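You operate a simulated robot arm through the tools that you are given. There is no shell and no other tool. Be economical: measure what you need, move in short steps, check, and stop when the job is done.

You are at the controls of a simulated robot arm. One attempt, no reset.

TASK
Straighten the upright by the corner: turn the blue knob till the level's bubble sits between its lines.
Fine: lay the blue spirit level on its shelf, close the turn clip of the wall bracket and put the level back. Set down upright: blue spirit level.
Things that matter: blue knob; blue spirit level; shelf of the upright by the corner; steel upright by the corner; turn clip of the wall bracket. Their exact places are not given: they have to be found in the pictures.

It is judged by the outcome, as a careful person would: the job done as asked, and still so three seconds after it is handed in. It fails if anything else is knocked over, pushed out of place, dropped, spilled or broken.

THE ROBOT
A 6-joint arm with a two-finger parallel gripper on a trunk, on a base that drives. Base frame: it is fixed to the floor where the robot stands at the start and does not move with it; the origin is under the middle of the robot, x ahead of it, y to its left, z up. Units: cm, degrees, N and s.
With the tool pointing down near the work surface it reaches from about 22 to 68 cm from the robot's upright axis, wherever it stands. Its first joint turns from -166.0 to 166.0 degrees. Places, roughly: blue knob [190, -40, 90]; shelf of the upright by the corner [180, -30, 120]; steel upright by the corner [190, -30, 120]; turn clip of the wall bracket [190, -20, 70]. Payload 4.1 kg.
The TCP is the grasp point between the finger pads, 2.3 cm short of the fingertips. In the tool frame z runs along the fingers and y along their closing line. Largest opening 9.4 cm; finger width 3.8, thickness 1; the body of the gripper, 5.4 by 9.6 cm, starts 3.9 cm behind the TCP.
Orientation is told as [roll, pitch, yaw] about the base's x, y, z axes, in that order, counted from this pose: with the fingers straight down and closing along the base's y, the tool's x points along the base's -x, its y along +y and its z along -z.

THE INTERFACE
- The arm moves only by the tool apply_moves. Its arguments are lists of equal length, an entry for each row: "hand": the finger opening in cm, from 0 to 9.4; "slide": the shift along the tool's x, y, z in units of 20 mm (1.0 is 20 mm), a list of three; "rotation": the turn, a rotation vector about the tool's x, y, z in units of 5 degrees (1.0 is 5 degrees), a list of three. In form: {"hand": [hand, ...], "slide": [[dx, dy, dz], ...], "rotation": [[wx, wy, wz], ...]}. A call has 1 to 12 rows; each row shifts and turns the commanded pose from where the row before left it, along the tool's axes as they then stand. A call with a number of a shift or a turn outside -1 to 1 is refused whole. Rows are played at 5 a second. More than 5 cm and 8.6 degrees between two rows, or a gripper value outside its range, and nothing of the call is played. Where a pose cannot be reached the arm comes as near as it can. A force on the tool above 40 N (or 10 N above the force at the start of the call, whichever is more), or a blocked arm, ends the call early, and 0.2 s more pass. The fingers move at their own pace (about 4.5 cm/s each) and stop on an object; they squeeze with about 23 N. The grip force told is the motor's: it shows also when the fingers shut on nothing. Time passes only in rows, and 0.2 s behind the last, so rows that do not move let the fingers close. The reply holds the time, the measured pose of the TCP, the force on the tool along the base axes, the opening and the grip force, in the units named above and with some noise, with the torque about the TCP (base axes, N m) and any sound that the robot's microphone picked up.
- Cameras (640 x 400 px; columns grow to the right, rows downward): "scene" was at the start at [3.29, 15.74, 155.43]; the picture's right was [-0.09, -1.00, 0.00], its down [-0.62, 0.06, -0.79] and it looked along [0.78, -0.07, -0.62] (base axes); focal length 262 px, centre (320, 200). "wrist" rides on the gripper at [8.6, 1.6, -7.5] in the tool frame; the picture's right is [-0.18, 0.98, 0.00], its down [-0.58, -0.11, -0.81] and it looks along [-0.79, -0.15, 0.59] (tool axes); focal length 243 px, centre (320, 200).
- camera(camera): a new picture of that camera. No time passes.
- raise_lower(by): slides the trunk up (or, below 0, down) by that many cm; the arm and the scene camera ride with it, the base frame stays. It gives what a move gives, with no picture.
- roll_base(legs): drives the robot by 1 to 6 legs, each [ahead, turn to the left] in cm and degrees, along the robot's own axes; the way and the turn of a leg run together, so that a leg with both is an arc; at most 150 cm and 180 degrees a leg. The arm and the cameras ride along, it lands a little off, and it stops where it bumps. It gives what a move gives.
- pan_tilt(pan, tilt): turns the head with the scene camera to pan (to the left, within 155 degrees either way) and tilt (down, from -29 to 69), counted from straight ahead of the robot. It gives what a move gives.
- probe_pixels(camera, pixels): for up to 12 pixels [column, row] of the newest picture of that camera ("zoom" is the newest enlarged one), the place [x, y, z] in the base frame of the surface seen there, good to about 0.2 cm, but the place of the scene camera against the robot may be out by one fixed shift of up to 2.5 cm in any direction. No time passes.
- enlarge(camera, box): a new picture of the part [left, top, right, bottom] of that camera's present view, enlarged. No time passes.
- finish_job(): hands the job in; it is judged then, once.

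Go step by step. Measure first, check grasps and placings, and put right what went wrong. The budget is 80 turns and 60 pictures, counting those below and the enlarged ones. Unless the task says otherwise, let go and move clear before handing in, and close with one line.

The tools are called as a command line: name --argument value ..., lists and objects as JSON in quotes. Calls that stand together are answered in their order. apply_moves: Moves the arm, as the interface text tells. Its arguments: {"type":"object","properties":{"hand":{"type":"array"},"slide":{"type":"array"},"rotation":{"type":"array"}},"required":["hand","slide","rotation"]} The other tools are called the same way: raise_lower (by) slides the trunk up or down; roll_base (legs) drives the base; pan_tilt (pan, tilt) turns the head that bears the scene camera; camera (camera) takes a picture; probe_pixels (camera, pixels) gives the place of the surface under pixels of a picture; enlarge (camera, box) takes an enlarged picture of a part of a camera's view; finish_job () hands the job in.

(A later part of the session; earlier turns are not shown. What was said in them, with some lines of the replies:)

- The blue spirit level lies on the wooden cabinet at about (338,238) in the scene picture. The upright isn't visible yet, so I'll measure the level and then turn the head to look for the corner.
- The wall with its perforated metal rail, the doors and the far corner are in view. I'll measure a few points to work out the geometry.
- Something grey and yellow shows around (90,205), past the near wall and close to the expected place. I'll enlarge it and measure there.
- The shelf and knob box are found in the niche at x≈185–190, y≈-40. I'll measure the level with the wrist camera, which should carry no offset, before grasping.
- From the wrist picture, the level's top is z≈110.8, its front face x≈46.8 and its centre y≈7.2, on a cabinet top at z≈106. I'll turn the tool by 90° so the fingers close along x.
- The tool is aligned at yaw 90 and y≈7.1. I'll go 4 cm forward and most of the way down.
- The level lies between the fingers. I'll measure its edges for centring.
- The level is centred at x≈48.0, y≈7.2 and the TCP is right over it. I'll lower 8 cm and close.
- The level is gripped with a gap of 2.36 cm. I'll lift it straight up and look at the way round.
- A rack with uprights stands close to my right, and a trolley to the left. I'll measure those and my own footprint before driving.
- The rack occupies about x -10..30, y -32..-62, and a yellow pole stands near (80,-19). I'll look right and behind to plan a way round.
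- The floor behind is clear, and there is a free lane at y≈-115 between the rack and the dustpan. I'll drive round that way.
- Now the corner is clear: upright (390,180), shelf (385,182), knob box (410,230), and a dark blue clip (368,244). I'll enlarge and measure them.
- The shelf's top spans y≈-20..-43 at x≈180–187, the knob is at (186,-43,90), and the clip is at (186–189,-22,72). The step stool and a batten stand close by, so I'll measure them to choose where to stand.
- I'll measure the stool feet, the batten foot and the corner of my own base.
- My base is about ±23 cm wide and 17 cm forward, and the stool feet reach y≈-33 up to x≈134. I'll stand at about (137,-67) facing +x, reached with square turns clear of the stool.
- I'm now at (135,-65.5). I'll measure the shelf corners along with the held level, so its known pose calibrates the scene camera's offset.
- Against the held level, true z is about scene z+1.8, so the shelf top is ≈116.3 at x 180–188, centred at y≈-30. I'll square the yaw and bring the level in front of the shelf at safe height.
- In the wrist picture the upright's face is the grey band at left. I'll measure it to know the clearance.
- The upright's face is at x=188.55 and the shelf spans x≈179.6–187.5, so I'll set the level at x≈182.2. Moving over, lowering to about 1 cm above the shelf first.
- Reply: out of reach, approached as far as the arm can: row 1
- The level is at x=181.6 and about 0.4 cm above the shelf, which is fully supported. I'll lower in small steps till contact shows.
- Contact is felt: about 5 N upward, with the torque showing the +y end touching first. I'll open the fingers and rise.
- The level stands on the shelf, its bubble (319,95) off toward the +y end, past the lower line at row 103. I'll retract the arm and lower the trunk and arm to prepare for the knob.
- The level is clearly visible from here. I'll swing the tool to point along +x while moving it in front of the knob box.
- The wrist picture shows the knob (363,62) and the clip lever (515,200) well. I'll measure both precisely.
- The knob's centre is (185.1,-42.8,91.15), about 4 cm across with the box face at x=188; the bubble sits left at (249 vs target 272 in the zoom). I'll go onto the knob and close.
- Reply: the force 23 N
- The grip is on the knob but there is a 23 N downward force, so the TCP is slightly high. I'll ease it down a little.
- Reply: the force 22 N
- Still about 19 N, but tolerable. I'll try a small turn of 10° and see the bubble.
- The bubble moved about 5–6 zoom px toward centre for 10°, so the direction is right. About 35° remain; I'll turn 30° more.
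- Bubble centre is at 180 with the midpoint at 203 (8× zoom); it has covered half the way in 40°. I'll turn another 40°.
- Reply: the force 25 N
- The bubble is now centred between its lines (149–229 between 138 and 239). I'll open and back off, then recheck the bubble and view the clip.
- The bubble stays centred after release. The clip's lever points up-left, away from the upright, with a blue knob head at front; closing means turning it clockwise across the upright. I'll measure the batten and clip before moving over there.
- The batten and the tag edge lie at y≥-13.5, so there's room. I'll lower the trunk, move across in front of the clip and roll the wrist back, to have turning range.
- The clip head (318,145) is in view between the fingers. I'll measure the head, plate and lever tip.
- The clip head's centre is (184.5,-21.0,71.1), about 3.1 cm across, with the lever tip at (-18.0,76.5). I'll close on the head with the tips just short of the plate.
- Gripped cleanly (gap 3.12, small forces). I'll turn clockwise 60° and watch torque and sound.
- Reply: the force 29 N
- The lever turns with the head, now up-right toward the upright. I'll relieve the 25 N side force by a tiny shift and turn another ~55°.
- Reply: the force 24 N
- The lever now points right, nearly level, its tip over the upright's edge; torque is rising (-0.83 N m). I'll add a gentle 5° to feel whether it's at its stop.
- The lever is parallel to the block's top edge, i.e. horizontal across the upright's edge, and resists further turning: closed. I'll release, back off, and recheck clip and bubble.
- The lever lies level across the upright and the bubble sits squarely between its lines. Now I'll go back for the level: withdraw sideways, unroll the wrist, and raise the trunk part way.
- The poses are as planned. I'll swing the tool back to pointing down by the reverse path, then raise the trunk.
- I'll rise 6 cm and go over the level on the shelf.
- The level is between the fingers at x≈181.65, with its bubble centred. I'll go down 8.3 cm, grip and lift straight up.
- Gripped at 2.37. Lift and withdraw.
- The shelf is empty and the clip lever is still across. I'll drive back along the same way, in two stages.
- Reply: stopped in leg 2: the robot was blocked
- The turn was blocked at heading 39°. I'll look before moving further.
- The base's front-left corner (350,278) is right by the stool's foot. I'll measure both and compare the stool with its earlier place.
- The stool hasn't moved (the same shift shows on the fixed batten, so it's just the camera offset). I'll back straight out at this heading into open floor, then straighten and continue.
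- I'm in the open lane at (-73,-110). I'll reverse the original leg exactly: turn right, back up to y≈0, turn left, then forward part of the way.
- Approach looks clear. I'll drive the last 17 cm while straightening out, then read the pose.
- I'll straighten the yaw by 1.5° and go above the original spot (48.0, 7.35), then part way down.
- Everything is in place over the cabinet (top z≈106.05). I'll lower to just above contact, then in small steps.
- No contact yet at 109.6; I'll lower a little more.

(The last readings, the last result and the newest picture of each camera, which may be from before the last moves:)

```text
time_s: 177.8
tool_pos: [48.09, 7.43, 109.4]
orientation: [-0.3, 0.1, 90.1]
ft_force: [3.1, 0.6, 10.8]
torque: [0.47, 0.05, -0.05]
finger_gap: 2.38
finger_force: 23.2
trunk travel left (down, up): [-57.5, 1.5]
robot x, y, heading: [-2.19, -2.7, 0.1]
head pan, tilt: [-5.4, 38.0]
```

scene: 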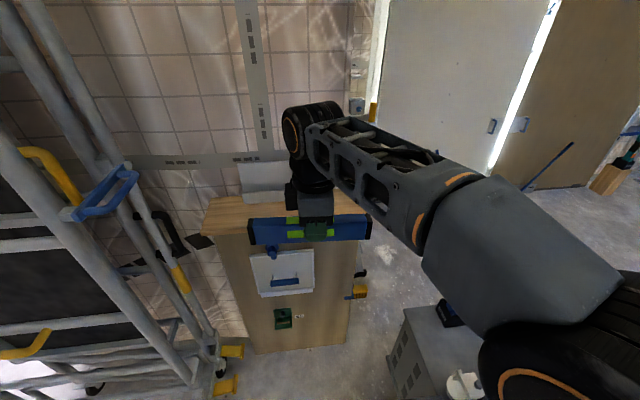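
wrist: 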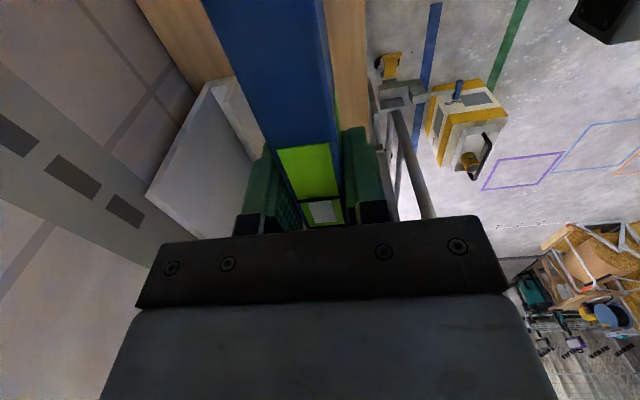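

Contact (12 N up). I'll open gently and rise clear.

apply_moves --hand '[2.8, 3.4, 4.5, 5, 5, 5, 5, 5, 5, 5, 5, 5]' --slide '[[0, 0, -0.03], [0, 0, 0], [0, 0, 0], [0, 0, 0], [0, 0, 0], [0, 0, -0.5], [0, 0, -1], [0, 0, -1], [0, 0, -1], [0, 0, -1], [0, 0, -1], [0, 0, -1]]' --rotation '[[0, 0, 0], [0, 0, 0], [0, 0, 0], [0, 0, 0], [0, 0, 0], [0, 0, 0], [0, 0, 0], [0, 0, 0], [0, 0, 0], [0, 0, 0], [0, 0, 0], [0, 0, 0]]'

apply_moves --hand '[5, 5, 5, 5, 5, 5]' --slide '[[0, 1, -1], [0, 1, -1], [0, 1, 0], [0, 1, 0], [0, 1, 0], [0, 0, 0]]' --rotation '[[0, 0, 0], [0, 0, 0], [0, 0, 0], [0, 0, 0], [0, 0, 0], [0, 0, 0]]'

camera --camera "scene"

probe_pixels --camera "scene" --pixels '[[298, 233], [340, 240]]'

```text
time_s: 180.4
tool_pos: [48.11, 7.37, 122.39]
orientation: [0.0, 0.0, 89.9]
ft_force: [-0.1, 1.2, 0.4]
torque: [-0.01, -0.02, 0.04]
finger_gap: 4.99
finger_force: 0.0
trunk travel left (down, up): [-57.5, 1.5]
robot x, y, heading: [-2.31, -2.04, 0.1]
head pan, tilt: [-5.4, 38.0]
```

```text
time_s: 181.8
tool_pos: [37.99, 7.19, 126.27]
orientation: [-0.1, 0.0, 90.0]
ft_force: [-0.4, 0.5, 0.5]
torque: [0.02, 0.03, 0.03]
finger_gap: 5.0
finger_force: 0.1
trunk travel left (down, up): [-57.5, 1.5]
robot x, y, heading: [-2.04, -2.99, 0.2]
head pan, tilt: [-5.4, 38.0]
```

```text
6 pictures are left
```

scene: 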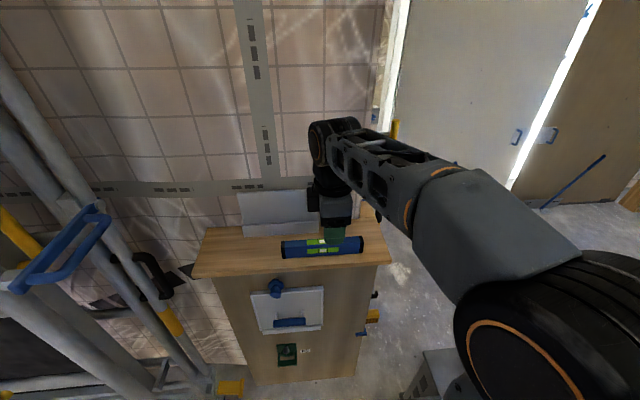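

```text
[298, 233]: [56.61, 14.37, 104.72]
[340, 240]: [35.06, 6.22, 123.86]
```

The level stands upright on the cabinet at (322,247). A quick check of its place before handing in.

probe_pixels --camera "scene" --pixels '[[284, 243], [361, 240], [284, 254], [361, 251], [322, 248]]'

```text
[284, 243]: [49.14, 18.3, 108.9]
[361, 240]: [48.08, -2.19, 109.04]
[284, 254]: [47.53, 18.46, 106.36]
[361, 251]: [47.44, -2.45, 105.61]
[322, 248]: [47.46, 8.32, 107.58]
```

The scene numbers suggest a possible shift of about 1 cm in y; I'll check it against the wrist camera.

camera --camera "wrist"

enlarge --camera "scene" --box '[180, 180, 404, 320]'

probe_pixels --camera "zoom" --pixels '[[302, 200], [515, 195], [418, 190], [596, 235], [45, 268], [165, 165]]'

```text
5 pictures are left
```

wrist: 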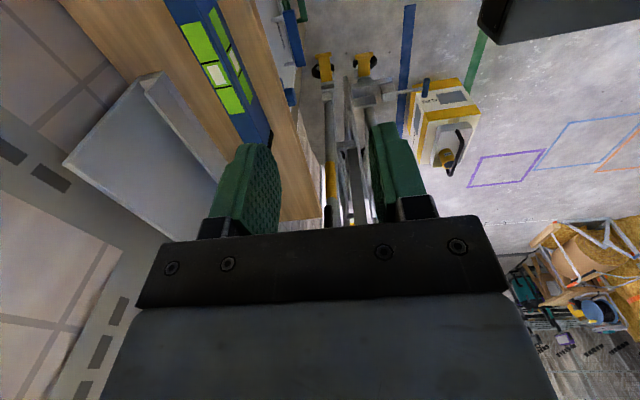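

```text
2.86 times, centred on (292, 250) of scene
```

zoom: 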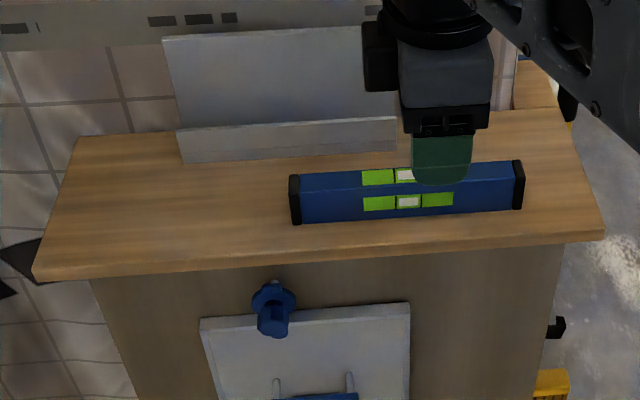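

```text
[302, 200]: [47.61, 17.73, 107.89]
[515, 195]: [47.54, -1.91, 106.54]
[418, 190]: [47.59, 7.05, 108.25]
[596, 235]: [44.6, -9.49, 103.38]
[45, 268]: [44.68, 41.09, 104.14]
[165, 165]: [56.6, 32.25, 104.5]
```

probe_pixels --camera "wrist" --pixels '[[214, 75], [203, 66], [222, 86], [255, 138], [265, 140], [270, 142], [300, 212]]'

```text
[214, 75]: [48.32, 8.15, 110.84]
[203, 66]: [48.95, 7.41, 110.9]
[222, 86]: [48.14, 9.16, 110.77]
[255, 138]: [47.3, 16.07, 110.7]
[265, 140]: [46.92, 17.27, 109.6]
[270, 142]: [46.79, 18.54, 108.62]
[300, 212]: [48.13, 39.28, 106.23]
```

The level stands upright in its original place on the cabinet, within about 1 cm. The bubble was centred and the clip closed when I left them, and the gripper is clear, so I'm handing in.

finish_job

```text
The job is handed in.
```

The upright by the corner is straightened: I turned the blue knob until the bubble sat between its lines. I then closed the wall bracket's turn clip and put the spirit level back upright on the cabinet, about 1 cm from its old spot. My base was blocked beside the step stool while leaving the corner, but measurements showed the stool had not moved.
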